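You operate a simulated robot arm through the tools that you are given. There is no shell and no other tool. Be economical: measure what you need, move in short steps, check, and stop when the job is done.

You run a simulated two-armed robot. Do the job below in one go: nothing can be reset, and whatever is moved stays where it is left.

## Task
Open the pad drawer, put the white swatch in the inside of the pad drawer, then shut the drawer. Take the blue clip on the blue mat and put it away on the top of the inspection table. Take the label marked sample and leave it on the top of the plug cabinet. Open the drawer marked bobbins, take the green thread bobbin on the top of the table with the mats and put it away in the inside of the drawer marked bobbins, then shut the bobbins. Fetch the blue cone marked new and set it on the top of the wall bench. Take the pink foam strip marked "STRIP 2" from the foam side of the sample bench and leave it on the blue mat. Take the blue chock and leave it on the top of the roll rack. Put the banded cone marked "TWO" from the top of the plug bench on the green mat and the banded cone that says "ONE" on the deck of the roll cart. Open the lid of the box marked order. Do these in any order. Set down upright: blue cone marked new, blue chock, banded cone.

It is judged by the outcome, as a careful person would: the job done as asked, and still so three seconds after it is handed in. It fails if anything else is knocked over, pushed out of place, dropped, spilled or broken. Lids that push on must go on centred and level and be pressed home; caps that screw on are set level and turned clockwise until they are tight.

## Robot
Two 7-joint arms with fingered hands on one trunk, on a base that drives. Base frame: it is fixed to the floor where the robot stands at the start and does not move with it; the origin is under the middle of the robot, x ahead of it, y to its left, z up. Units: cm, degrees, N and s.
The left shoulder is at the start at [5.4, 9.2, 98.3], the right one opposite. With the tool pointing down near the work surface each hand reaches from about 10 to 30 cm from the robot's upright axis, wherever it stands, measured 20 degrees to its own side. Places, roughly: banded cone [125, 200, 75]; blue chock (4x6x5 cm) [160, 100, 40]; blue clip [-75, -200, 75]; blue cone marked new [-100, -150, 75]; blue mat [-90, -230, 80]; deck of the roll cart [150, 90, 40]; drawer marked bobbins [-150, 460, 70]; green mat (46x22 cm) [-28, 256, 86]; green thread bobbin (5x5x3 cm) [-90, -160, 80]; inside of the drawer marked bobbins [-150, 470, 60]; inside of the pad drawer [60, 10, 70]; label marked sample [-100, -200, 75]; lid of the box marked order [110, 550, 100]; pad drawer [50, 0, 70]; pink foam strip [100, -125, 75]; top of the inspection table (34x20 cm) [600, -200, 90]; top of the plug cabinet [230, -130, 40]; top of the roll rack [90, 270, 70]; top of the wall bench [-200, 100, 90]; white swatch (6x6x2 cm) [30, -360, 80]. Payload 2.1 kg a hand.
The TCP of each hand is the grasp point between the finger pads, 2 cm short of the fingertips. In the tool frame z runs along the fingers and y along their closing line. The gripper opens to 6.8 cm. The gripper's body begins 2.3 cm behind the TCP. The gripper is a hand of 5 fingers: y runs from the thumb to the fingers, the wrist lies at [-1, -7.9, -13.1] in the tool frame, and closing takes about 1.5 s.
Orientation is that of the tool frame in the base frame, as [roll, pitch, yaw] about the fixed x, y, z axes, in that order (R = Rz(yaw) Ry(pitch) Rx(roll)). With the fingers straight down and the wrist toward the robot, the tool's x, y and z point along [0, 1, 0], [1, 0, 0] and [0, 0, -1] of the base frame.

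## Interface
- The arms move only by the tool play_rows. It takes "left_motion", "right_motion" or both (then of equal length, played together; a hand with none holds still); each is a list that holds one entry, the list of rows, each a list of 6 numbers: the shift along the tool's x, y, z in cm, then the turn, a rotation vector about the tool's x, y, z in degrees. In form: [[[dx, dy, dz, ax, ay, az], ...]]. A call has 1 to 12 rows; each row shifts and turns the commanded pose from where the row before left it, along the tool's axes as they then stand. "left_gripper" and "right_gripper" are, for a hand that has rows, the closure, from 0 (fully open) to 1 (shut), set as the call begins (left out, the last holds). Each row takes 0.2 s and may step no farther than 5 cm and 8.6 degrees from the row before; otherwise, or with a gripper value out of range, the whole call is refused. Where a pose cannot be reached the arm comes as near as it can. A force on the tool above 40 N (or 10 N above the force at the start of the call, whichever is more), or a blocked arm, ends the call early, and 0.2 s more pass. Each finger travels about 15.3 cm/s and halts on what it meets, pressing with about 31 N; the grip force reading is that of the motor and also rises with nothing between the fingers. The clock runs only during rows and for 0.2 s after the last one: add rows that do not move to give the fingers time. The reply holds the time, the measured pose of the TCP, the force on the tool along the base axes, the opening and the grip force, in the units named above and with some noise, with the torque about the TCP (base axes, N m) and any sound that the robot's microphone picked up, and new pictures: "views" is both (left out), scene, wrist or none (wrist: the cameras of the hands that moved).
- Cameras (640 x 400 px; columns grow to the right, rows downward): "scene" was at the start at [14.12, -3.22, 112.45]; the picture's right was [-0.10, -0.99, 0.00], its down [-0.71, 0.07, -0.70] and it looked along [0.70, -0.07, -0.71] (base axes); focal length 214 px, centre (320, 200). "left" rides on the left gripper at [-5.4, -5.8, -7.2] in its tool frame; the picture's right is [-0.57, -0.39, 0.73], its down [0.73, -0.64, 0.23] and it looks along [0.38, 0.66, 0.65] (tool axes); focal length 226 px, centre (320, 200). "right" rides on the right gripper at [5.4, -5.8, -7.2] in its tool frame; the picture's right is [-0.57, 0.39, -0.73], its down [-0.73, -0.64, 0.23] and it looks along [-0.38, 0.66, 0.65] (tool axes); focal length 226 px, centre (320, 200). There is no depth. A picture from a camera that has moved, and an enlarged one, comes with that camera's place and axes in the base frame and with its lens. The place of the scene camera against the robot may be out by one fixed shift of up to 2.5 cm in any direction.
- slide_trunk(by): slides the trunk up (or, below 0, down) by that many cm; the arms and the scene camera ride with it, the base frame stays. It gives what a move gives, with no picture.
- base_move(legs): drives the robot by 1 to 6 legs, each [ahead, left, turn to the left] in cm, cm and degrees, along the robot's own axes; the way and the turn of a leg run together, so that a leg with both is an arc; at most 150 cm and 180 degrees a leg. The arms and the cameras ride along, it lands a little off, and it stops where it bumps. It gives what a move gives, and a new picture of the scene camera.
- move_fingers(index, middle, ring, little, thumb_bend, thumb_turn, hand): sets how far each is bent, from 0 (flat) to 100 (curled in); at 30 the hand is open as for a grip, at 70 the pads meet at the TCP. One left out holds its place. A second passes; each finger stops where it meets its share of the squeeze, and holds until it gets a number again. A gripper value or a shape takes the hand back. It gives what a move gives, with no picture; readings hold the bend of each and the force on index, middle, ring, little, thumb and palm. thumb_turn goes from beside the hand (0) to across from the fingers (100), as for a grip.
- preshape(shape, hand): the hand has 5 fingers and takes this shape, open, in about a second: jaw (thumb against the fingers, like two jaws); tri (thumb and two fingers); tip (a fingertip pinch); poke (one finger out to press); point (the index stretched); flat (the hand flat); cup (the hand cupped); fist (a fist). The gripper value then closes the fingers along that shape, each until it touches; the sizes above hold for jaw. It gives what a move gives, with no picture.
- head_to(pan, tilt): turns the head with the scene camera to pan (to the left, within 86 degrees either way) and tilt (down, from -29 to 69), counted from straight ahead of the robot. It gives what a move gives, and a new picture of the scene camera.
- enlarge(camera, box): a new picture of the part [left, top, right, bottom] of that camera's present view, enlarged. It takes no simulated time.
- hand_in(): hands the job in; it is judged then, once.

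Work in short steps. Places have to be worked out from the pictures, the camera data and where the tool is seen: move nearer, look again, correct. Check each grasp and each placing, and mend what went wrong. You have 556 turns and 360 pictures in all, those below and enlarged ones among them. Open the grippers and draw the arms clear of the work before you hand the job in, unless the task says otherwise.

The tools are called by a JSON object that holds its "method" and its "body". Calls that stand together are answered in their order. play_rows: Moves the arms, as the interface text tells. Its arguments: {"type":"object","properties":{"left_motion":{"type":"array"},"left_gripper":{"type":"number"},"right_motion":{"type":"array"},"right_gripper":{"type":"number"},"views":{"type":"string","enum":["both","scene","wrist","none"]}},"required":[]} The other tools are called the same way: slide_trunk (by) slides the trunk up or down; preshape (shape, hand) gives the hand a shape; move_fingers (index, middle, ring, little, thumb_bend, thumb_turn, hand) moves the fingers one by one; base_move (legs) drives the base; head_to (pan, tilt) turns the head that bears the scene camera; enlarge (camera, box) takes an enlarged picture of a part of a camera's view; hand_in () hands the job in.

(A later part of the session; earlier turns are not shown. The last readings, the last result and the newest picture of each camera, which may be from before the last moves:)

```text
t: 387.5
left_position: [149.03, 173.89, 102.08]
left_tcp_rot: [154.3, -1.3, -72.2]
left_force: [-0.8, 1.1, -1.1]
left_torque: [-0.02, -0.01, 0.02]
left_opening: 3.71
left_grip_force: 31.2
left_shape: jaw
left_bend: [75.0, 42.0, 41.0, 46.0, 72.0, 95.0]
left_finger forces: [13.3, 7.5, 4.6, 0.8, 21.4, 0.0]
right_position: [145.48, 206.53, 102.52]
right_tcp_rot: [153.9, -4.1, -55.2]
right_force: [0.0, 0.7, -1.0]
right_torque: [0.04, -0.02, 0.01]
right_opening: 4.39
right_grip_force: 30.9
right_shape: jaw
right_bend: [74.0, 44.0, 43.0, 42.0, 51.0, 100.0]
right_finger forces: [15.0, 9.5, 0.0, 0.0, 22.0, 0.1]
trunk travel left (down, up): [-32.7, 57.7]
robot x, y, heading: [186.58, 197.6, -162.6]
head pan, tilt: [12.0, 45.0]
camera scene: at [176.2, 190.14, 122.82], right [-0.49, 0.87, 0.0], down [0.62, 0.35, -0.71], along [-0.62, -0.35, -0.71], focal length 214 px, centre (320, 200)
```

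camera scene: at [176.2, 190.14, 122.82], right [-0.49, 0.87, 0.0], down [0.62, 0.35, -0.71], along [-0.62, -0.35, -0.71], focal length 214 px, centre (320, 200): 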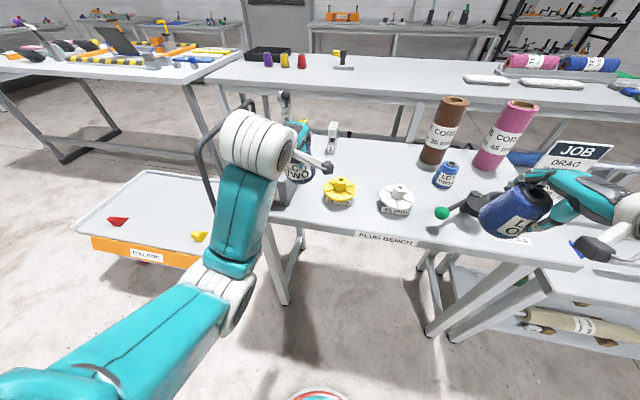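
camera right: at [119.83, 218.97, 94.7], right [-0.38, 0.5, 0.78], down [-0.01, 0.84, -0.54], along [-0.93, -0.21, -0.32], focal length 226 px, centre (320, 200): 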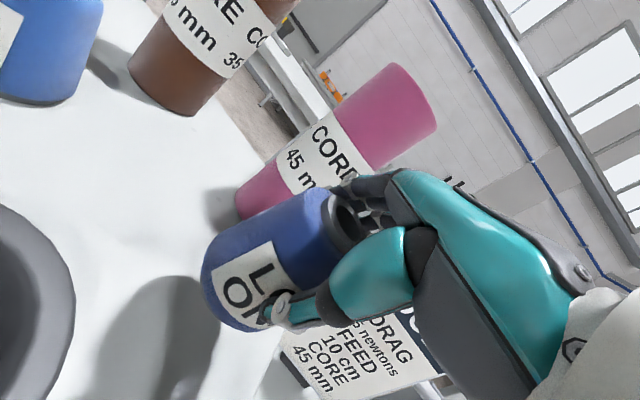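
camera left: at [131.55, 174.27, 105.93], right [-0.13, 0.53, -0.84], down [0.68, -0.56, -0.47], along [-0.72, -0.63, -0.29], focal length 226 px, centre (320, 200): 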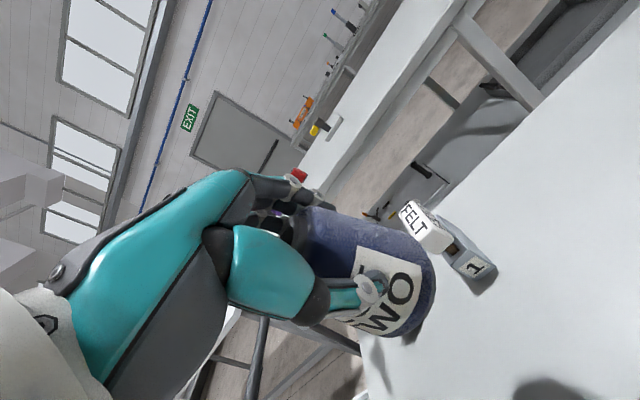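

Carry LOT ONE to the cart: back 10, strafe left 110, then look.

{"method": "base_move", "body": {"legs": [[-10, 0, 0], [0, 110, 0]]}}

{"method": "head_to", "body": {"pan": -20, "tilt": 40}}

```text
t: 393.9
left_position: [192.07, 70.22, 102.05]
left_tcp_rot: [154.2, -1.3, -72.1]
left_force: [-0.3, -0.1, -1.4]
left_torque: [0.01, 0.04, 0.0]
left_opening: 3.71
left_grip_force: 30.9
left_shape: jaw
left_bend: [75.0, 42.0, 41.0, 46.0, 72.0, 95.0]
left_finger forces: [13.3, 7.4, 4.6, 0.8, 21.4, 0.0]
right_position: [188.51, 102.86, 102.58]
right_tcp_rot: [153.9, -4.1, -55.1]
right_force: [0.0, -0.1, -1.0]
right_torque: [-0.02, 0.02, -0.01]
right_opening: 4.39
right_grip_force: 31.0
right_shape: jaw
right_bend: [74.0, 44.0, 43.0, 42.0, 51.0, 100.0]
right_finger forces: [15.0, 9.5, 0.0, 0.0, 22.0, 0.0]
trunk travel left (down, up): [-32.7, 57.7]
robot x, y, heading: [229.51, 94.16, -162.5]
head pan, tilt: [12.0, 45.0]
camera scene: at [219.2, 86.54, 122.82], right [-0.49, 0.87, 0.0], down [0.62, 0.35, -0.71], along [-0.62, -0.35, -0.71], focal length 214 px, centre (320, 200)
```

scene: 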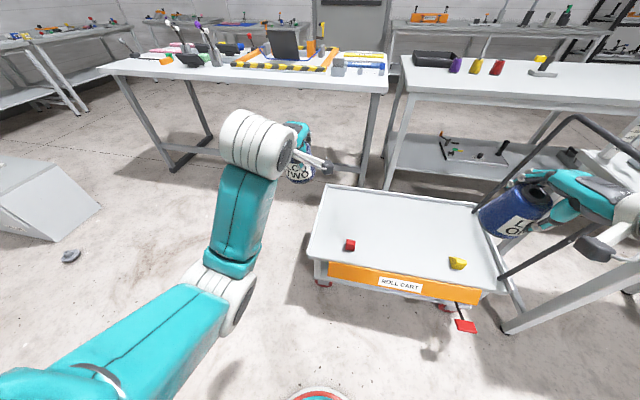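

```text
t: 394.9
left_position: [192.11, 70.13, 102.11]
left_tcp_rot: [154.3, -1.4, -72.2]
left_force: [-0.4, 0.7, -0.4]
left_torque: [-0.01, 0.02, 0.03]
left_opening: 3.72
left_grip_force: 30.5
left_shape: jaw
left_bend: [75.0, 42.0, 41.0, 46.0, 72.0, 95.0]
left_finger forces: [13.3, 7.4, 4.6, 0.8, 21.3, 0.0]
right_position: [188.41, 102.96, 102.63]
right_tcp_rot: [153.9, -4.1, -55.1]
right_force: [-0.5, 0.1, -0.9]
right_torque: [0.0, -0.03, -0.04]
right_opening: 4.39
right_grip_force: 30.8
right_shape: jaw
right_bend: [74.0, 44.0, 43.0, 42.0, 51.0, 100.0]
right_finger forces: [15.0, 9.6, 0.1, 0.0, 22.1, 0.1]
trunk travel left (down, up): [-32.7, 57.7]
robot x, y, heading: [229.63, 94.05, -162.5]
head pan, tilt: [-20.0, 40.0]
camera scene: at [217.78, 90.91, 123.54], right [0.04, 1.0, 0.0], down [0.64, -0.03, -0.77], along [-0.77, 0.03, -0.64], focal length 214 px, centre (320, 200)
```

scene: 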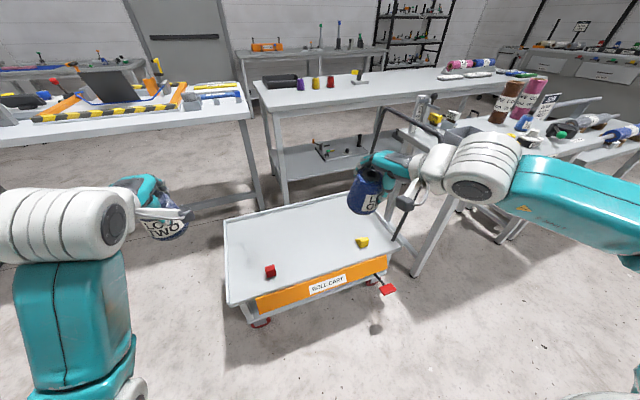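

Approach the cart: left 5, forward 34, lower trunk fully.

{"method": "base_move", "body": {"legs": [[0, 5, 0], [34, 0, 0]]}}

{"method": "slide_trunk", "body": {"by": -32}}

{"method": "head_to", "body": {"pan": -15, "tilt": 55}}

```text
t: 397.6
left_position: [160.88, 54.98, 102.08]
left_tcp_rot: [154.3, -1.3, -72.1]
left_force: [-0.4, -0.1, -0.7]
left_torque: [0.03, -0.02, 0.0]
left_opening: 3.69
left_grip_force: 31.2
left_shape: jaw
left_bend: [75.0, 42.0, 41.0, 46.0, 72.0, 95.0]
left_finger forces: [13.4, 7.4, 4.6, 0.7, 21.4, 0.1]
right_position: [157.18, 87.78, 102.52]
right_tcp_rot: [154.0, -4.1, -55.1]
right_force: [0.2, 0.2, -0.9]
right_torque: [0.02, -0.02, -0.01]
right_opening: 4.39
right_grip_force: 30.6
right_shape: jaw
right_bend: [74.0, 44.0, 43.0, 42.0, 51.0, 100.0]
right_finger forces: [15.0, 9.4, 0.0, 0.0, 22.0, 0.1]
trunk travel left (down, up): [-32.7, 57.7]
robot x, y, heading: [198.45, 79.19, -162.7]
head pan, tilt: [-20.0, 40.0]
camera scene: at [186.48, 75.77, 123.54], right [0.04, 1.0, 0.0], down [0.64, -0.03, -0.77], along [-0.77, 0.03, -0.64], focal length 214 px, centre (320, 200)
```

scene: 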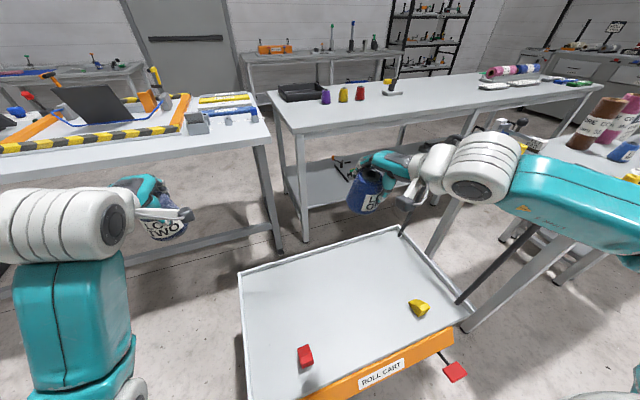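

```text
t: 400.8
left_position: [160.76, 55.1, 70.12]
left_tcp_rot: [154.3, -1.3, -72.1]
left_force: [-0.2, -0.7, -0.9]
left_torque: [0.0, -0.03, 0.03]
left_opening: 3.6
left_grip_force: 30.9
left_shape: jaw
left_bend: [75.0, 42.0, 41.0, 46.0, 72.0, 95.0]
left_finger forces: [12.2, 7.7, 5.1, 1.1, 20.7, 0.0]
right_position: [157.02, 87.69, 70.52]
right_tcp_rot: [154.0, -4.0, -55.1]
right_force: [0.1, -0.3, -1.3]
right_torque: [-0.01, -0.02, 0.0]
right_opening: 4.39
right_grip_force: 31.4
right_shape: jaw
right_bend: [74.0, 44.0, 43.0, 42.0, 52.0, 100.0]
right_finger forces: [14.9, 9.6, 0.1, 0.0, 22.1, 0.0]
trunk travel left (down, up): [-0.7, 89.7]
robot x, y, heading: [198.47, 78.78, -162.4]
head pan, tilt: [-20.0, 40.0]
```

```text
t: 401.6
left_position: [160.82, 55.0, 70.12]
left_tcp_rot: [154.3, -1.4, -71.9]
left_force: [0.7, -0.1, -1.2]
left_torque: [0.0, 0.01, 0.0]
left_opening: 3.62
left_grip_force: 30.9
left_shape: jaw
left_bend: [75.0, 42.0, 41.0, 46.0, 72.0, 95.0]
left_finger forces: [12.2, 7.8, 5.1, 1.2, 20.7, 0.0]
right_position: [157.12, 87.73, 70.53]
right_tcp_rot: [153.9, -4.1, -55.0]
right_force: [-0.3, -0.3, -0.4]
right_torque: [0.02, 0.0, -0.04]
right_opening: 4.37
right_grip_force: 31.6
right_shape: jaw
right_bend: [74.0, 44.0, 43.0, 42.0, 52.0, 100.0]
right_finger forces: [15.0, 9.7, 0.0, 0.0, 22.1, 0.0]
trunk travel left (down, up): [-0.7, 89.7]
robot x, y, heading: [198.46, 79.06, -162.3]
head pan, tilt: [-15.0, 55.0]
camera scene: at [180.84, 72.89, 88.8], right [-0.04, 1.0, 0.0], down [0.82, 0.04, -0.57], along [-0.57, -0.03, -0.82], focal length 214 px, centre (320, 200)
```

scene: 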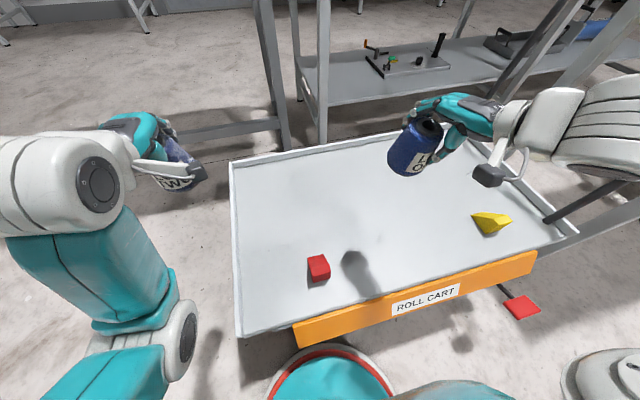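

Lower LOT ONE straight down toward the deck.

{"method": "play_rows", "body": {"right_motion": [[[-0.29, -1.79, 3.68, 0, 0, 0], [-0.29, -1.79, 3.68, 0, 0, 0], [-0.29, -1.79, 3.68, 0, 0, 0], [-0.29, -1.79, 3.68, 0, 0, 0], [-0.21, -1.31, 2.7, 0, 0, 0]]], "views": "both"}}

```text
t: 402.8
left_position: [160.82, 55.04, 70.1]
left_tcp_rot: [154.3, -1.4, -72.0]
left_force: [0.2, -0.8, -1.2]
left_torque: [0.02, 0.02, -0.01]
left_opening: 3.61
left_grip_force: 31.2
left_shape: jaw
left_bend: [75.0, 42.0, 41.0, 46.0, 72.0, 95.0]
left_finger forces: [12.1, 7.7, 5.1, 1.2, 20.6, 0.0]
right_position: [157.87, 91.31, 55.97]
right_tcp_rot: [153.9, -3.9, -55.0]
right_force: [0.1, 0.0, -1.3]
right_torque: [-0.03, 0.0, 0.02]
right_opening: 4.3
right_grip_force: 31.0
right_shape: jaw
right_bend: [74.0, 43.0, 43.0, 42.0, 56.0, 100.0]
right_finger forces: [14.7, 9.9, 0.1, 0.0, 22.8, 0.0]
right hand out of reach, approached as far as the arm can: row 3, 4, 5
trunk travel left (down, up): [-0.7, 89.7]
robot x, y, heading: [198.44, 78.79, -162.5]
head pan, tilt: [-15.0, 55.0]
camera scene: at [180.84, 72.89, 88.8], right [-0.05, 1.0, 0.0], down [0.82, 0.04, -0.57], along [-0.57, -0.03, -0.82], focal length 214 px, centre (320, 200)
camera right: at [167.78, 91.72, 60.19], right [-0.38, 0.49, 0.78], down [-0.01, 0.84, -0.54], along [-0.92, -0.21, -0.31], focal length 226 px, centre (320, 200)
```

scene: 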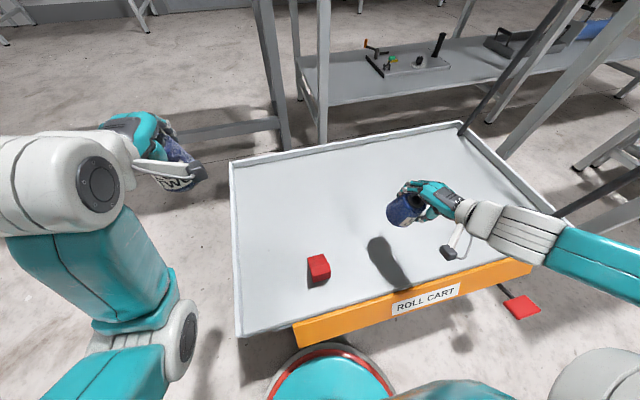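
right: 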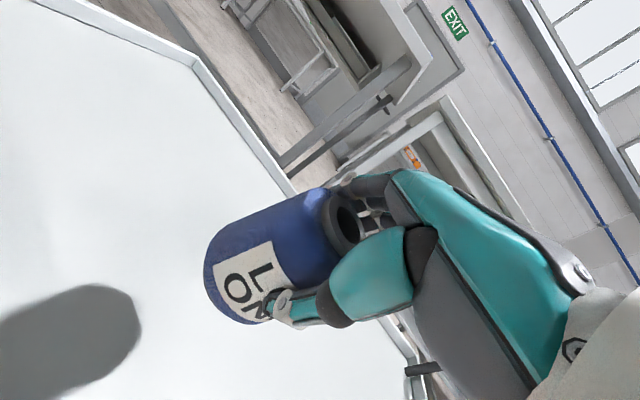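

The tilted pose hits a limit at z 56. Test whether reaching further out allows going lower.

{"method": "play_rows", "body": {"right_motion": [[[0, 1.8, 0.88, 0, 0, 0], [0, 1.8, 0.88, 0, 0, 0], [0, 1.8, 0.88, 0, 0, 0], [-0.2, -1.3, 2.7, 0, 0, 0], [-0.2, -1.3, 2.7, 0, 0, 0]]], "views": "none"}}

```text
t: 404.0
left_position: [160.72, 55.07, 70.24]
left_tcp_rot: [154.4, -1.4, -72.0]
left_force: [-0.4, 0.8, -1.3]
left_torque: [0.01, -0.02, 0.01]
left_opening: 3.59
left_grip_force: 30.6
left_shape: jaw
left_bend: [75.0, 42.0, 41.0, 46.0, 72.0, 95.0]
left_finger forces: [12.1, 7.8, 5.2, 1.1, 20.7, 0.0]
right_position: [154.31, 91.81, 56.65]
right_tcp_rot: [153.9, -4.1, -55.0]
right_force: [-0.5, -0.2, -1.1]
right_torque: [-0.02, 0.02, 0.0]
right_opening: 4.29
right_grip_force: 30.9
right_shape: jaw
right_bend: [74.0, 43.0, 43.0, 42.0, 57.0, 100.0]
right_finger forces: [14.7, 10.0, 0.1, 0.0, 23.0, 0.0]
right hand out of reach, approached as far as the arm can: row 1, 2, 3, 4, 5
trunk travel left (down, up): [-0.7, 89.7]
robot x, y, heading: [198.14, 79.01, -162.7]
head pan, tilt: [-15.0, 55.0]
```

I'll rotate the hand about the vertical (cone stays upright) toward pointing left, where low reach is natural, while moving inward.

{"method": "play_rows", "body": {"right_motion": [[[0.29, 1.75, -3.6, 0, 0, 0], [0.29, 1.75, -3.6, 0, 0, 0], [3, -1.5, -0.7, 0.54, 3.28, -6.72], [3, -1.5, -0.7, 0.54, 3.28, -6.72], [3, -1.5, -0.7, 0.54, 3.28, -6.72], [2, -1, -0.5, 0.54, 3.28, -6.72], [0, 0, 0, 0.54, 3.28, -6.72], [0, 0, 0, 0.54, 3.28, -6.72], [0, 0, 0, 0.54, 3.28, -6.72], [0, 0, 0, 0.54, 3.28, -6.72]]], "views": "scene"}}

```text
t: 406.2
left_position: [160.85, 55.03, 70.06]
left_tcp_rot: [154.2, -1.3, -72.0]
left_force: [0.9, -0.5, -0.5]
left_torque: [0.0, -0.05, -0.03]
left_opening: 3.6
left_grip_force: 30.6
left_shape: jaw
left_bend: [75.0, 42.0, 41.0, 46.0, 73.0, 95.0]
left_finger forces: [11.9, 7.6, 5.1, 1.1, 20.7, 0.1]
right_position: [166.61, 88.38, 65.33]
right_tcp_rot: [154.2, -4.0, 5.1]
right_force: [0.0, 0.2, -2.2]
right_torque: [-0.01, -0.02, 0.03]
right_opening: 4.19
right_grip_force: 31.6
right_shape: jaw
right_bend: [73.0, 43.0, 43.0, 42.0, 61.0, 100.0]
right_finger forces: [14.8, 10.3, 0.1, 0.0, 23.5, 0.1]
trunk travel left (down, up): [-0.7, 89.7]
robot x, y, heading: [198.37, 79.05, -162.3]
head pan, tilt: [-15.0, 55.0]
camera scene: at [180.85, 72.89, 88.8], right [-0.04, 1.0, 0.0], down [0.82, 0.04, -0.57], along [-0.57, -0.03, -0.82], focal length 214 px, centre (320, 200)
```

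scene: 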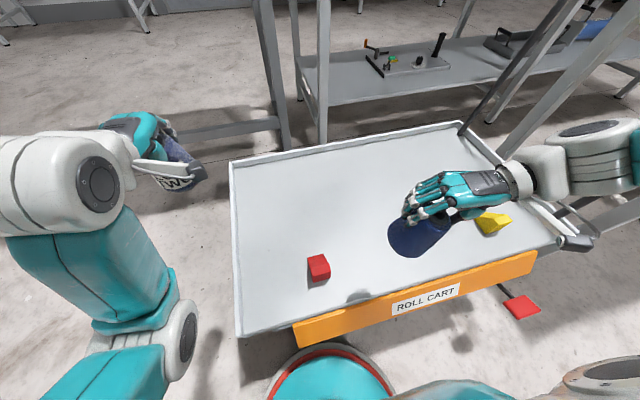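

That works. Shift 3 cm deeper over the deck and lower.

{"method": "play_rows", "body": {"right_motion": [[[-1.5, 0.29, 0.14, 0, 0, 0], [-1.5, 0.29, 0.14, 0, 0, 0], [-0.28, -1.75, 3.6, 0, 0, 0], [-0.28, -1.75, 3.6, 0, 0, 0], [-0.14, -0.87, 1.8, 0, 0, 0]]], "views": "both"}}

```text
t: 407.4
left_position: [160.82, 54.94, 70.09]
left_tcp_rot: [154.3, -1.3, -72.0]
left_force: [0.2, 0.2, -1.7]
left_torque: [0.01, -0.02, 0.01]
left_opening: 3.57
left_grip_force: 30.6
left_shape: jaw
left_bend: [75.0, 42.0, 41.0, 46.0, 73.0, 95.0]
left_finger forces: [11.9, 7.5, 5.0, 1.1, 20.7, 0.0]
right_position: [163.58, 87.39, 55.03]
right_tcp_rot: [154.0, -3.9, 5.0]
right_force: [-0.4, -0.2, -0.8]
right_torque: [0.01, -0.03, 0.0]
right_opening: 4.19
right_grip_force: 30.8
right_shape: jaw
right_bend: [73.0, 43.0, 43.0, 42.0, 62.0, 100.0]
right_finger forces: [14.9, 10.3, 0.0, 0.0, 23.7, 0.0]
trunk travel left (down, up): [-0.7, 89.7]
robot x, y, heading: [198.3, 79.32, -162.4]
head pan, tilt: [-15.0, 55.0]
camera scene: at [180.84, 72.89, 88.8], right [-0.04, 1.0, 0.0], down [0.82, 0.04, -0.57], along [-0.57, -0.03, -0.82], focal length 214 px, centre (320, 200)
camera right: at [167.96, 96.09, 59.29], right [-0.62, -0.08, 0.78], down [-0.74, 0.41, -0.54], along [-0.28, -0.91, -0.32], focal length 226 px, centre (320, 200)
```

scene: 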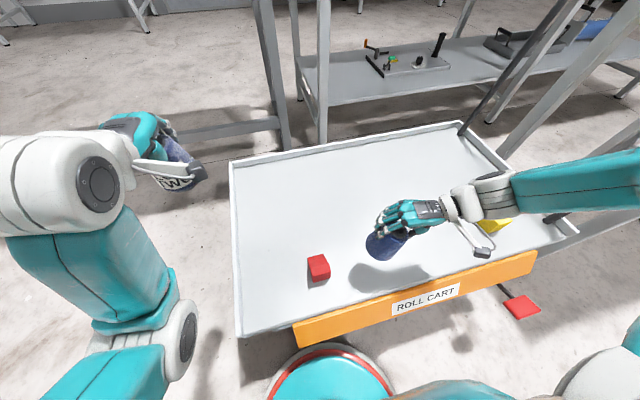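
right: 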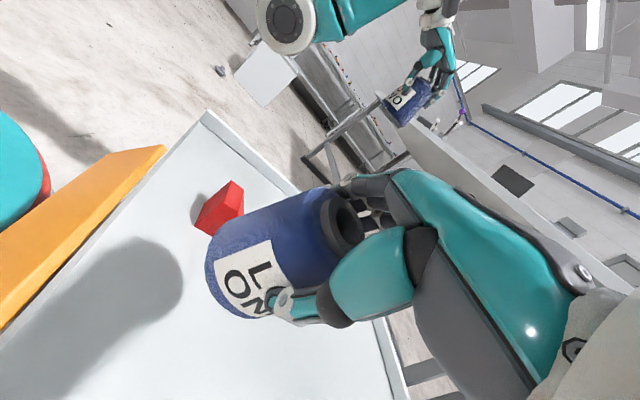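

Continue down to contact on the deck.

{"method": "play_rows", "body": {"right_motion": [[[-0.28, -1.75, 3.6, 0, 0, 0], [-0.14, -0.87, 1.8, 0, 0, 0], [-0.06, -0.4, 0.8, 0, 0, 0], [-0.04, -0.26, 0.54, 0, 0, 0], [-0.04, -0.26, 0.54, 0, 0, 0], [-0.04, -0.26, 0.54, 0, 0, 0]]], "views": "wrist"}}

```text
t: 408.8
left_position: [160.67, 54.99, 70.11]
left_tcp_rot: [154.3, -1.3, -72.1]
left_force: [0.4, -0.5, -0.1]
left_torque: [-0.01, -0.01, -0.01]
left_opening: 3.57
left_grip_force: 30.9
left_shape: jaw
left_bend: [75.0, 42.0, 41.0, 46.0, 73.0, 95.0]
left_finger forces: [11.9, 7.4, 5.0, 1.0, 20.7, 0.0]
right_position: [163.47, 87.53, 46.58]
right_tcp_rot: [154.0, -3.9, 4.9]
right_force: [0.6, -0.2, -1.0]
right_torque: [0.0, -0.03, 0.02]
right_opening: 4.19
right_grip_force: 30.8
right_shape: jaw
right_bend: [73.0, 43.0, 43.0, 42.0, 62.0, 100.0]
right_finger forces: [14.8, 10.3, 0.0, 0.0, 23.6, 0.1]
trunk travel left (down, up): [-0.7, 89.7]
robot x, y, heading: [198.57, 78.98, -162.2]
head pan, tilt: [-15.0, 55.0]
camera right: at [168.03, 96.16, 50.83], right [-0.62, -0.08, 0.78], down [-0.74, 0.41, -0.54], along [-0.28, -0.91, -0.32], focal length 226 px, centre (320, 200)
```

right: 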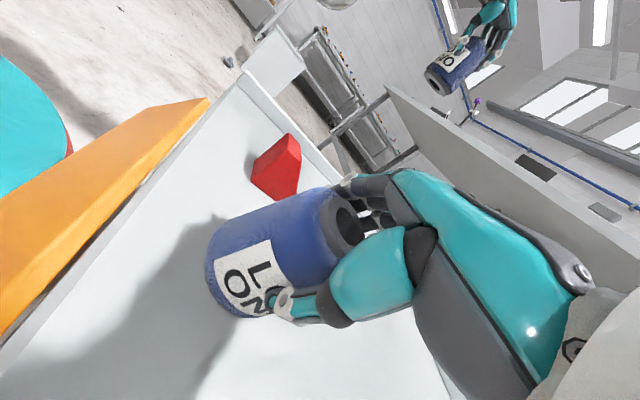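

Nearly there; keep lowering in small steps.

{"method": "play_rows", "body": {"right_motion": [[[-0.04, -0.22, 0.45, 0, 0, 0], [-0.04, -0.22, 0.45, 0, 0, 0], [-0.04, -0.22, 0.45, 0, 0, 0], [-0.04, -0.22, 0.45, 0, 0, 0]]], "views": "none"}}

```text
t: 409.8
left_position: [160.84, 55.01, 70.22]
left_tcp_rot: [154.2, -1.4, -72.0]
left_force: [-0.1, -0.4, -0.2]
left_torque: [-0.01, 0.01, 0.0]
left_opening: 3.57
left_grip_force: 30.5
left_shape: jaw
left_bend: [75.0, 42.0, 41.0, 46.0, 73.0, 95.0]
left_finger forces: [11.8, 7.6, 5.0, 1.1, 20.8, 0.0]
right_position: [163.6, 87.48, 46.67]
right_tcp_rot: [154.0, -4.0, 4.9]
right_force: [-0.1, 0.4, -0.7]
right_torque: [0.01, 0.01, -0.02]
right_opening: 4.18
right_grip_force: 30.9
right_shape: jaw
right_bend: [73.0, 43.0, 43.0, 42.0, 62.0, 100.0]
right_finger forces: [14.9, 10.3, 0.1, 0.0, 23.5, 0.0]
right hand out of reach, approached as far as the arm can: row 1, 2, 3, 4
trunk travel left (down, up): [-0.7, 89.7]
robot x, y, heading: [198.11, 78.84, -162.3]
head pan, tilt: [-15.0, 55.0]
```

Arm limit at z 46.6; use the remaining trunk travel.

{"method": "slide_trunk", "body": {"by": -0.7}}

{"method": "enlarge", "body": {"camera": "right", "box": [120, 140, 440, 340]}}

```text
t: 410.4
left_position: [160.89, 55.06, 69.46]
left_tcp_rot: [154.2, -1.4, -72.0]
left_force: [-0.9, 0.7, -1.0]
left_torque: [0.0, 0.01, -0.02]
left_opening: 3.55
left_grip_force: 31.6
left_shape: jaw
left_bend: [75.0, 42.0, 41.0, 46.0, 73.0, 95.0]
left_finger forces: [11.9, 7.5, 5.2, 1.1, 20.7, 0.0]
right_position: [163.59, 87.4, 46.11]
right_tcp_rot: [153.8, -3.8, 5.0]
right_force: [0.1, -1.1, 31.6]
right_torque: [0.29, 0.09, 0.01]
right_opening: 4.11
right_grip_force: 31.3
right_shape: jaw
right_bend: [74.0, 40.0, 44.0, 42.0, 65.0, 100.0]
right_finger forces: [26.6, 11.3, 4.0, 0.0, 29.4, 0.0]
trunk travel left (down, up): [0.0, 90.4]
robot x, y, heading: [198.23, 79.08, -162.2]
head pan, tilt: [-15.0, 55.0]
```

```text
2.00 times, centred on (280, 240) of right
camera zoom: at [168.09, 96.08, 50.23], right [-0.62, -0.08, 0.78], down [-0.74, 0.41, -0.54], along [-0.28, -0.91, -0.31], focal length 452 px, centre (400, 120)
```

zoom: 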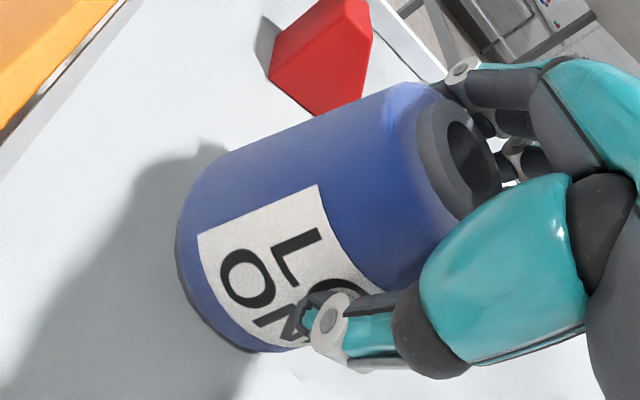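

Contact (31 N). Relieve slightly and open.

{"method": "slide_trunk", "body": {"by": 0.3}}

{"method": "play_rows", "body": {"right_motion": [[[0, 0, 0, 0, 0, 0], [0, 0, 0, 0, 0, 0], [0, 0, 0, 0, 0, 0], [0, 0, 0, 0, 0, 0], [0, 0, 0, 0, 0, 0], [0, 0, 0, 0, 0, 0]]], "right_gripper": 0, "views": "wrist"}}

```text
t: 410.9
left_position: [160.8, 54.84, 69.7]
left_tcp_rot: [154.3, -1.4, -72.0]
left_force: [-0.4, -0.6, -1.1]
left_torque: [0.02, 0.03, -0.02]
left_opening: 3.59
left_grip_force: 31.5
left_shape: jaw
left_bend: [75.0, 42.0, 41.0, 46.0, 73.0, 95.0]
left_finger forces: [11.9, 7.4, 5.1, 1.0, 20.8, 0.0]
right_position: [163.71, 87.42, 46.26]
right_tcp_rot: [154.1, -3.9, 4.9]
right_force: [-0.8, -2.0, 17.2]
right_torque: [0.21, 0.05, 0.01]
right_opening: 4.06
right_grip_force: 31.3
right_shape: jaw
right_bend: [74.0, 40.0, 44.0, 42.0, 65.0, 100.0]
right_finger forces: [19.7, 10.7, 3.8, 0.0, 26.8, 0.0]
trunk travel left (down, up): [-0.3, 90.1]
robot x, y, heading: [198.62, 79.05, -162.5]
head pan, tilt: [-15.0, 55.0]
```

```text
t: 412.3
left_position: [160.82, 54.98, 69.71]
left_tcp_rot: [154.3, -1.3, -72.1]
left_force: [0.2, -0.1, -1.1]
left_torque: [0.0, -0.03, 0.02]
left_opening: 3.53
left_grip_force: 31.5
left_shape: jaw
left_bend: [75.0, 42.0, 41.0, 46.0, 73.0, 95.0]
left_finger forces: [11.9, 7.5, 5.2, 1.1, 20.6, 0.0]
right_position: [163.69, 87.48, 46.16]
right_tcp_rot: [154.0, -4.0, 5.0]
right_force: [1.3, -2.4, 5.3]
right_torque: [-0.03, 0.0, 0.0]
right_opening: 6.77
right_grip_force: 0.0
right_shape: jaw
right_bend: [26.0, 30.0, 30.0, 30.0, 30.0, 98.0]
right_finger forces: [5.3, 0.0, 0.0, 0.0, 0.0, 0.1]
trunk travel left (down, up): [-0.3, 90.1]
robot x, y, heading: [198.39, 78.66, -162.7]
head pan, tilt: [-15.0, 55.0]
camera right: at [168.08, 96.14, 50.41], right [-0.62, -0.08, 0.78], down [-0.74, 0.41, -0.54], along [-0.28, -0.91, -0.32], focal length 226 px, centre (320, 200)
```

right: 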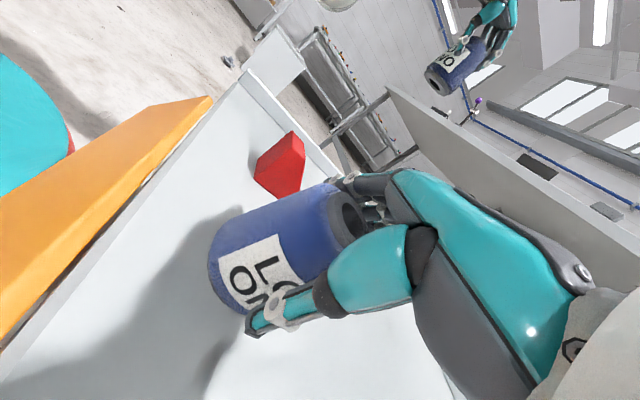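

Released. Raise vertically and check the cone.

{"method": "play_rows", "body": {"right_motion": [[[0.07, 0.44, -0.9, 0, 0, 0], [0.14, 0.87, -1.8, 0, 0, 0], [0.28, 1.75, -3.6, 0, 0, 0], [0.28, 1.75, -3.6, 0, 0, 0], [0.28, 1.75, -3.6, 0, 0, 0]]], "views": "both"}}

```text
t: 413.5
left_position: [160.8, 54.98, 69.71]
left_tcp_rot: [154.3, -1.3, -72.1]
left_force: [0.1, 0.1, -0.7]
left_torque: [0.05, 0.01, -0.01]
left_opening: 3.54
left_grip_force: 30.8
left_shape: jaw
left_bend: [75.0, 42.0, 41.0, 46.0, 73.0, 95.0]
left_finger forces: [11.8, 7.5, 5.2, 1.2, 20.8, 0.0]
right_position: [163.7, 87.32, 61.01]
right_tcp_rot: [154.1, -4.1, 5.1]
right_force: [0.5, -0.1, 0.8]
right_torque: [-0.01, -0.01, 0.0]
right_opening: 6.75
right_grip_force: 0.0
right_shape: jaw
right_bend: [30.0, 30.0, 30.0, 30.0, 30.0, 98.0]
right_finger forces: [0.0, 0.1, 0.0, 0.0, 0.1, 0.0]
trunk travel left (down, up): [-0.3, 90.1]
robot x, y, heading: [198.28, 79.01, -162.3]
head pan, tilt: [-15.0, 55.0]
camera scene: at [180.72, 72.85, 88.38], right [-0.05, 1.0, 0.0], down [0.82, 0.04, -0.57], along [-0.57, -0.03, -0.82], focal length 214 px, centre (320, 200)
camera right: at [168.08, 96.02, 65.26], right [-0.62, -0.08, 0.78], down [-0.73, 0.41, -0.54], along [-0.28, -0.91, -0.32], focal length 226 px, centre (320, 200)
```

scene: 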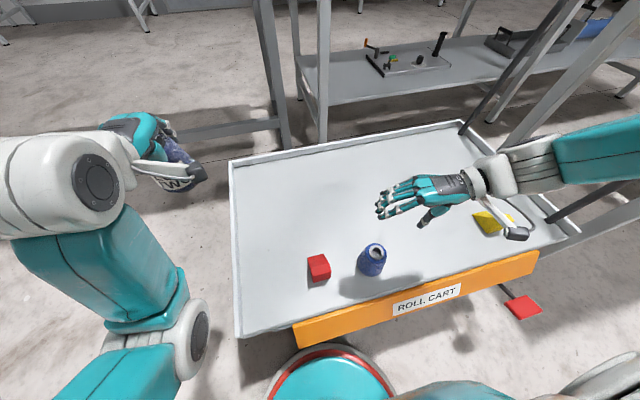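
right: 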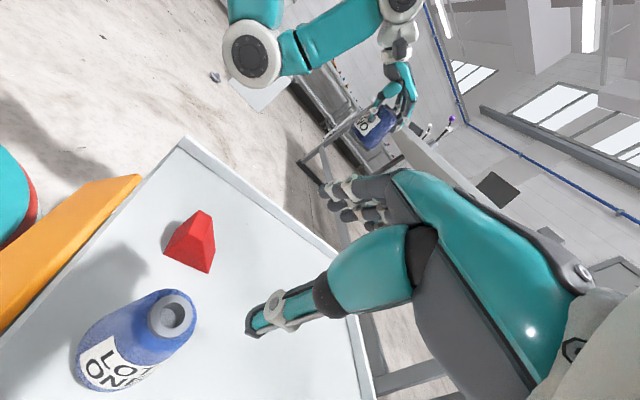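

LOT ONE stands upright on the cart deck. Back off, raise the trunk and restore the right hand.

{"method": "slide_trunk", "body": {"by": 32}}

{"method": "base_move", "body": {"legs": [[-25, 0, 0]]}}

{"method": "play_rows", "body": {"right_motion": [[[0, 0, 0, -0.54, -3.28, 6.72], [0, 0, 0, -0.54, -3.28, 6.72], [0, 0, 0, -0.54, -3.28, 6.72], [0, 0, 0, -0.54, -3.28, 6.72], [0, 0, 0, -0.54, -3.28, 6.72], [0, 0, 0, -0.54, -3.28, 6.72], [0, 0, 0, -0.54, -3.28, 6.72], [0, 0, 0, -0.54, -3.28, 6.72], [0, 0, 0, 6.5, 0, 0], [0, 0, 0, 6.5, 0, 0], [0, 0, 0, 6.5, 0, 0], [0, 0, 0, 6, 0, 0]]], "views": "none"}}

```text
t: 416.6
left_position: [160.91, 55.08, 101.65]
left_tcp_rot: [154.2, -1.3, -72.0]
left_force: [-0.1, 0.4, -1.2]
left_torque: [-0.02, 0.03, -0.02]
left_opening: 3.52
left_grip_force: 31.1
left_shape: jaw
left_bend: [75.0, 42.0, 41.0, 46.0, 73.0, 95.0]
left_finger forces: [11.8, 7.6, 5.4, 1.1, 21.0, 0.0]
right_position: [163.69, 87.48, 93.28]
right_tcp_rot: [154.1, -4.1, 4.9]
right_force: [-0.3, 0.0, -0.1]
right_torque: [0.01, -0.04, -0.03]
right_opening: 6.79
right_grip_force: 0.0
right_shape: jaw
right_bend: [30.0, 30.0, 30.0, 30.0, 30.0, 98.0]
right_finger forces: [0.0, 0.0, 0.0, 0.1, 0.0, 0.0]
trunk travel left (down, up): [-32.3, 58.1]
robot x, y, heading: [198.4, 79.0, -162.5]
head pan, tilt: [-15.0, 55.0]
```

```text
t: 418.4
left_position: [184.24, 62.48, 101.59]
left_tcp_rot: [154.2, -1.4, -72.1]
left_force: [-0.3, 0.5, -0.6]
left_torque: [-0.01, 0.02, 0.04]
left_opening: 3.5
left_grip_force: 31.2
left_shape: jaw
left_bend: [75.0, 42.0, 41.0, 46.0, 73.0, 95.0]
left_finger forces: [11.9, 7.6, 5.4, 1.3, 20.9, 0.1]
right_position: [187.28, 94.96, 93.13]
right_tcp_rot: [154.0, -4.1, 4.8]
right_force: [0.5, -0.4, 0.7]
right_torque: [0.01, 0.01, -0.02]
right_opening: 6.79
right_grip_force: 0.1
right_shape: jaw
right_bend: [30.0, 30.0, 30.0, 30.0, 30.0, 98.0]
right_finger forces: [0.0, 0.0, 0.0, 0.0, 0.1, 0.0]
trunk travel left (down, up): [-32.3, 58.1]
robot x, y, heading: [221.6, 86.46, -162.4]
head pan, tilt: [-15.0, 55.0]
camera scene: at [211.26, 82.52, 121.07], right [-0.04, 1.0, 0.0], down [0.82, 0.04, -0.57], along [-0.57, -0.02, -0.82], focal length 214 px, centre (320, 200)
```

scene: 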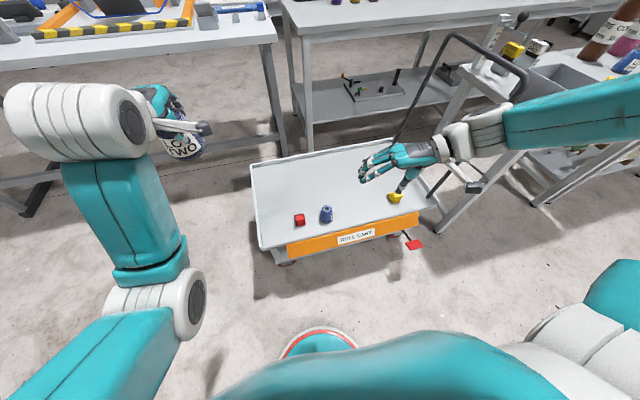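

```text
t: 421.1
left_position: [184.25, 62.54, 101.69]
left_tcp_rot: [154.3, -1.3, -72.3]
left_force: [0.2, 0.4, 0.0]
left_torque: [-0.01, 0.0, 0.0]
left_opening: 3.53
left_grip_force: 31.0
left_shape: jaw
left_bend: [75.0, 42.0, 41.0, 46.0, 73.0, 95.0]
left_finger forces: [11.9, 7.5, 5.3, 1.3, 20.8, 0.1]
right_position: [187.14, 95.37, 93.34]
right_tcp_rot: [179.6, -3.8, -52.1]
right_force: [-0.2, -0.6, 0.2]
right_torque: [0.0, 0.02, 0.03]
right_opening: 6.77
right_grip_force: 0.0
right_shape: jaw
right_bend: [30.0, 30.0, 30.0, 30.0, 30.0, 98.0]
right_finger forces: [0.1, 0.1, 0.1, 0.0, 0.0, 0.0]
right hand out of reach, approached as far as the arm can: row 8
trunk travel left (down, up): [-32.3, 58.1]
robot x, y, heading: [222.03, 86.29, -162.5]
head pan, tilt: [-15.0, 55.0]
```

Now drive around the +L end of the tables: strafe right along the aisle.

{"method": "base_move", "body": {"legs": [[-5, -145, 0], [0, -145, 0], [0, -20, 0]]}}

{"method": "head_to", "body": {"pan": 0, "tilt": 20}}

```text
t: 436.3
left_position: [98.13, 363.87, 101.77]
left_tcp_rot: [154.2, -1.3, -74.2]
left_force: [-0.3, 0.3, -1.3]
left_torque: [0.04, -0.05, 0.04]
left_opening: 3.49
left_grip_force: 31.5
left_shape: jaw
left_bend: [75.0, 42.0, 41.0, 46.0, 73.0, 95.0]
left_finger forces: [11.8, 7.6, 5.5, 1.3, 21.0, 0.1]
right_position: [102.28, 396.47, 93.08]
right_tcp_rot: [179.5, -3.7, -54.0]
right_force: [0.5, -0.3, -0.4]
right_torque: [0.0, 0.01, 0.02]
right_opening: 6.78
right_grip_force: 0.1
right_shape: jaw
right_bend: [30.0, 30.0, 30.0, 30.0, 30.0, 98.0]
right_finger forces: [0.1, 0.0, 0.1, 0.0, 0.1, 0.0]
trunk travel left (down, up): [-32.3, 58.1]
robot x, y, heading: [136.98, 385.84, -164.3]
head pan, tilt: [-15.0, 55.0]
camera scene: at [126.01, 382.92, 121.07], right [-0.01, 1.0, 0.0], down [0.82, 0.01, -0.57], along [-0.57, 0.0, -0.82], focal length 214 px, centre (320, 200)
```

scene: 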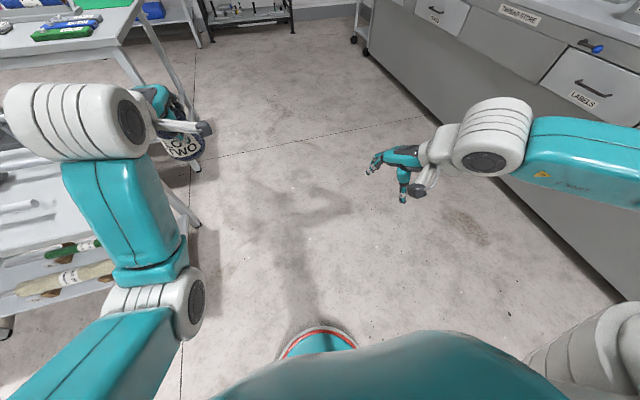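

```text
t: 437.4
left_position: [98.3, 363.78, 101.66]
left_tcp_rot: [154.3, -1.3, -74.2]
left_force: [-0.1, -0.8, -1.3]
left_torque: [0.02, 0.0, -0.01]
left_opening: 3.5
left_grip_force: 30.8
left_shape: jaw
left_bend: [75.0, 42.0, 41.0, 46.0, 73.0, 95.0]
left_finger forces: [11.8, 7.5, 5.5, 1.3, 21.0, 0.0]
right_position: [102.21, 396.56, 93.28]
right_tcp_rot: [179.6, -3.7, -54.1]
right_force: [0.3, -0.1, 0.3]
right_torque: [0.02, -0.02, -0.05]
right_opening: 6.79
right_grip_force: 0.1
right_shape: jaw
right_bend: [30.0, 30.0, 30.0, 30.0, 30.0, 98.0]
right_finger forces: [0.0, 0.0, 0.1, 0.0, 0.0, 0.1]
trunk travel left (down, up): [-32.3, 58.1]
robot x, y, heading: [136.68, 386.35, -164.5]
head pan, tilt: [0.0, 20.0]
camera scene: at [124.24, 380.49, 126.27], right [-0.27, 0.96, 0.0], down [0.33, 0.09, -0.94], along [-0.91, -0.25, -0.34], focal length 214 px, centre (320, 200)
```

scene: 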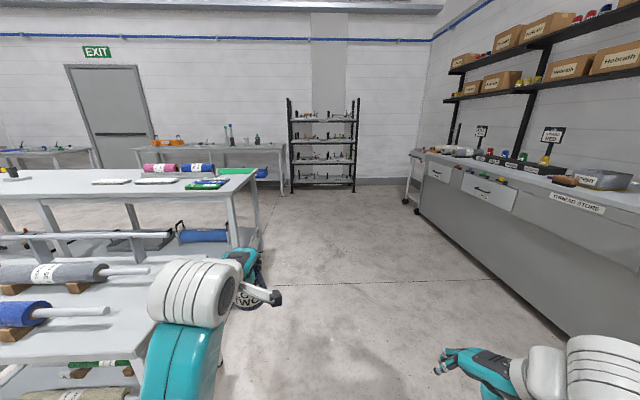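

The corridor past the table end is open; the green mat can be reached from the table's end. Drive along it and turn to face the table end.

{"method": "base_move", "body": {"legs": [[0, -20, 1.9], [145, 0, 0], [65, 0, 0], [0, 0, 90]]}}

{"method": "head_to", "body": {"pan": 5, "tilt": 35}}

```text
t: 452.9
left_position: [-50.55, 303.85, 101.73]
left_tcp_rot: [154.2, -1.3, 15.9]
left_force: [0.1, 0.2, -1.1]
left_torque: [-0.02, -0.01, -0.03]
left_opening: 3.5
left_grip_force: 30.6
left_shape: jaw
left_bend: [75.0, 42.0, 41.0, 46.0, 73.0, 95.0]
left_finger forces: [12.1, 7.6, 5.6, 1.2, 20.7, 0.0]
right_position: [-83.17, 307.57, 93.23]
right_tcp_rot: [179.4, -3.7, 36.2]
right_force: [-0.6, 0.3, 0.3]
right_torque: [0.01, 0.0, 0.04]
right_opening: 6.79
right_grip_force: 0.0
right_shape: jaw
right_bend: [30.0, 30.0, 30.0, 30.0, 30.0, 98.0]
right_finger forces: [0.0, 0.0, 0.0, 0.1, 0.1, 0.0]
trunk travel left (down, up): [-32.3, 58.1]
robot x, y, heading: [-73.38, 342.05, -74.4]
head pan, tilt: [0.0, 20.0]
camera scene: at [-69.25, 326.94, 126.28], right [-0.96, -0.27, 0.0], down [-0.09, 0.33, -0.94], along [0.25, -0.9, -0.34], focal length 214 px, centre (320, 200)
```

scene: 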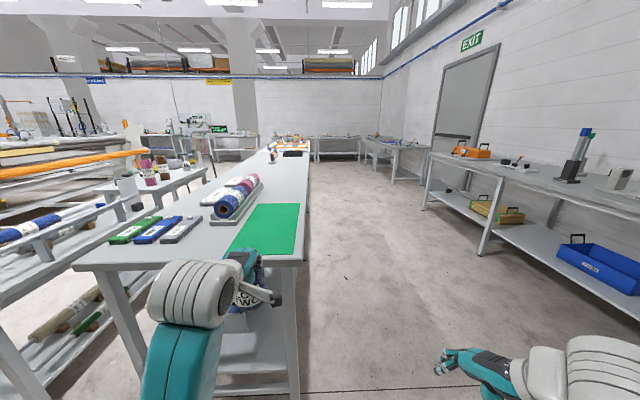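

```text
t: 453.7
left_position: [-50.51, 303.79, 101.7]
left_tcp_rot: [154.3, -1.5, 16.1]
left_force: [-0.5, -0.2, -0.6]
left_torque: [-0.01, 0.01, -0.01]
left_opening: 3.5
left_grip_force: 30.8
left_shape: jaw
left_bend: [75.0, 42.0, 41.0, 46.0, 73.0, 95.0]
left_finger forces: [12.2, 7.6, 5.6, 1.2, 20.8, 0.0]
right_position: [-83.18, 307.58, 93.16]
right_tcp_rot: [179.6, -3.7, 36.1]
right_force: [0.7, -0.2, -0.6]
right_torque: [-0.02, 0.01, 0.03]
right_opening: 6.79
right_grip_force: 0.0
right_shape: jaw
right_bend: [30.0, 30.0, 30.0, 30.0, 30.0, 98.0]
right_finger forces: [0.0, 0.0, 0.0, 0.0, 0.0, 0.0]
trunk travel left (down, up): [-32.3, 58.1]
robot x, y, heading: [-73.1, 342.33, -74.4]
head pan, tilt: [5.0, 35.0]
camera scene: at [-68.65, 327.67, 123.9], right [-0.94, -0.35, 0.0], down [-0.2, 0.54, -0.82], along [0.29, -0.77, -0.57], focal length 214 px, centre (320, 200)
```

scene: 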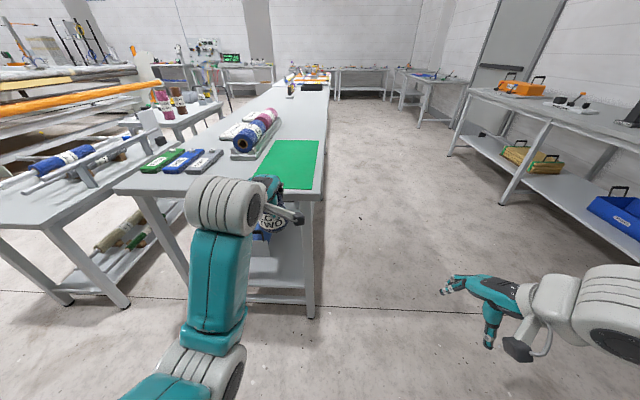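

Green mat is in front. Align and approach so LOT TWO hovers ~10 cm inside the mat's near end.

{"method": "base_move", "body": {"legs": [[0, 0, 1.8], [46, 6, 0]]}}

{"method": "head_to", "body": {"pan": 10, "tilt": 50}}

{"method": "enlarge", "body": {"camera": "left", "box": [0, 0, 640, 400]}}

```text
t: 456.8
left_position: [-29.71, 262.6, 101.6]
left_tcp_rot: [154.3, -1.4, 18.0]
left_force: [-0.2, -0.6, -1.2]
left_torque: [0.03, 0.06, 0.01]
left_opening: 3.46
left_grip_force: 31.0
left_shape: jaw
left_bend: [75.0, 42.0, 41.0, 46.0, 73.0, 95.0]
left_finger forces: [12.0, 7.7, 5.6, 1.3, 20.8, 0.0]
right_position: [-62.46, 265.27, 93.27]
right_tcp_rot: [179.4, -3.8, 38.2]
right_force: [-0.2, 0.0, 0.2]
right_torque: [0.02, -0.01, 0.0]
right_opening: 6.78
right_grip_force: 0.1
right_shape: jaw
right_bend: [30.0, 30.0, 30.0, 30.0, 30.0, 98.0]
right_finger forces: [0.0, 0.0, 0.1, 0.0, 0.1, 0.0]
trunk travel left (down, up): [-32.3, 58.1]
robot x, y, heading: [-53.7, 300.24, -72.5]
head pan, tilt: [5.0, 35.0]
camera scene: at [-48.66, 285.83, 123.9], right [-0.92, -0.39, 0.0], down [-0.22, 0.53, -0.82], along [0.32, -0.76, -0.57], focal length 214 px, centre (320, 200)
```

scene: 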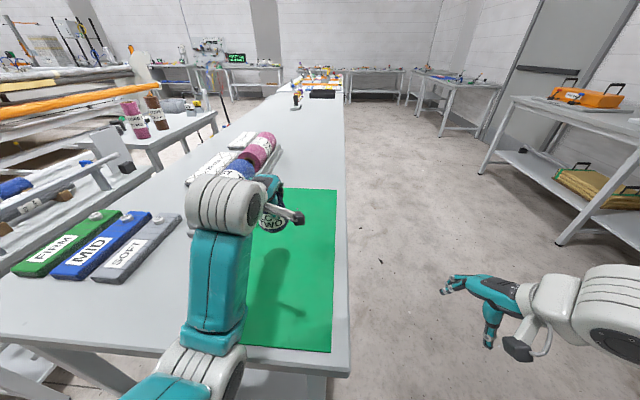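

```text
t: 457.6
left_position: [-29.59, 262.63, 101.6]
left_tcp_rot: [154.3, -1.5, 18.1]
left_force: [-0.3, 0.4, -0.7]
left_torque: [-0.02, 0.03, 0.02]
left_opening: 3.46
left_grip_force: 30.9
left_shape: jaw
left_bend: [75.0, 42.0, 41.0, 46.0, 73.0, 95.0]
left_finger forces: [12.1, 7.6, 5.6, 1.2, 20.8, 0.1]
right_position: [-62.32, 265.21, 93.23]
right_tcp_rot: [179.5, -3.7, 38.1]
right_force: [0.8, -0.8, 1.0]
right_torque: [-0.01, 0.01, -0.04]
right_opening: 6.79
right_grip_force: 0.1
right_shape: jaw
right_bend: [30.0, 30.0, 30.0, 30.0, 30.0, 98.0]
right_finger forces: [0.1, 0.0, 0.0, 0.0, 0.1, 0.0]
trunk travel left (down, up): [-32.3, 58.1]
robot x, y, heading: [-53.75, 300.12, -72.1]
head pan, tilt: [10.0, 50.0]
camera scene: at [-48.48, 287.13, 121.73], right [-0.89, -0.46, 0.0], down [-0.36, 0.68, -0.64], along [0.3, -0.57, -0.77], focal length 214 px, centre (320, 200)
```

scene: 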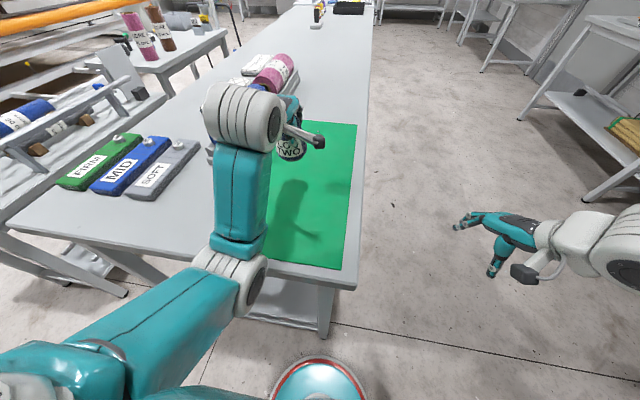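

```text
1.00 times, centred on (320, 200) of left (not enlarged: the box is as wide or as high as the picture)
camera zoom: at [-37.43, 268.9, 105.48], right [-0.53, -0.14, -0.84], down [0.56, 0.68, -0.47], along [0.64, -0.72, -0.29], focal length 226 px, centre (320, 200)
```

zoom: 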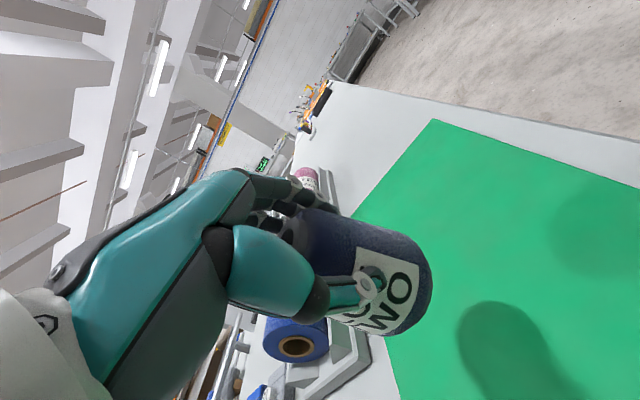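

Cone is centred over the mat's width. Lower it.

{"method": "play_rows", "body": {"left_motion": [[[-0.1, -1.73, 3.6, 0, 0, 0], [-0.07, -1.3, 2.7, 0, 0, 0], [-0.02, -0.35, 0.72, 0, 0, 0], [-0.02, -0.26, 0.54, 0, 0, 0], [-0.02, -0.26, 0.54, 0, 0, 0], [-0.01, -0.22, 0.45, 0, 0, 0], [-0.01, -0.22, 0.45, 0, 0, 0]]], "views": "wrist"}}

```text
t: 459.2
left_position: [-29.56, 262.59, 91.45]
left_tcp_rot: [154.7, -1.5, 18.1]
left_force: [-1.2, -0.2, 0.5]
left_torque: [0.0, 0.02, -0.01]
left_opening: 1.69
left_grip_force: 30.6
left_shape: jaw
left_bend: [77.0, 55.0, 49.0, 46.0, 91.0, 96.0]
left_finger forces: [0.1, 0.8, 0.1, 2.2, 2.6, 0.0]
right_position: [-62.36, 265.19, 93.2]
right_tcp_rot: [179.5, -3.7, 38.2]
right_force: [-0.3, -0.4, -0.3]
right_torque: [0.0, -0.01, -0.03]
right_opening: 6.81
right_grip_force: 0.1
right_shape: jaw
right_bend: [30.0, 30.0, 30.0, 30.0, 30.0, 98.0]
right_finger forces: [0.0, 0.1, 0.0, 0.1, 0.0, 0.0]
trunk travel left (down, up): [-32.3, 58.1]
robot x, y, heading: [-53.33, 300.24, -72.1]
head pan, tilt: [10.0, 50.0]
camera left: at [-37.38, 268.91, 95.32], right [-0.53, -0.13, -0.84], down [0.56, 0.69, -0.46], along [0.64, -0.71, -0.29], focal length 226 px, centre (320, 200)
```

left: 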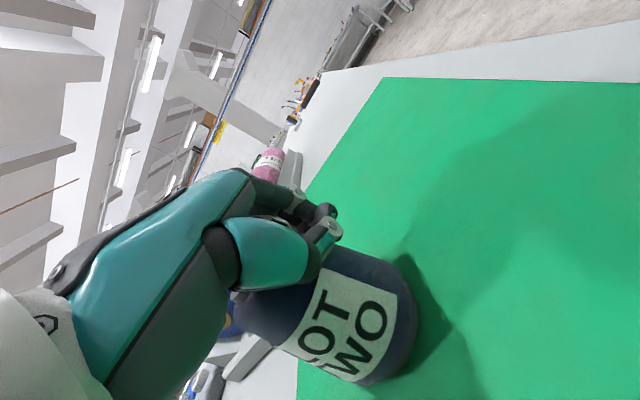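

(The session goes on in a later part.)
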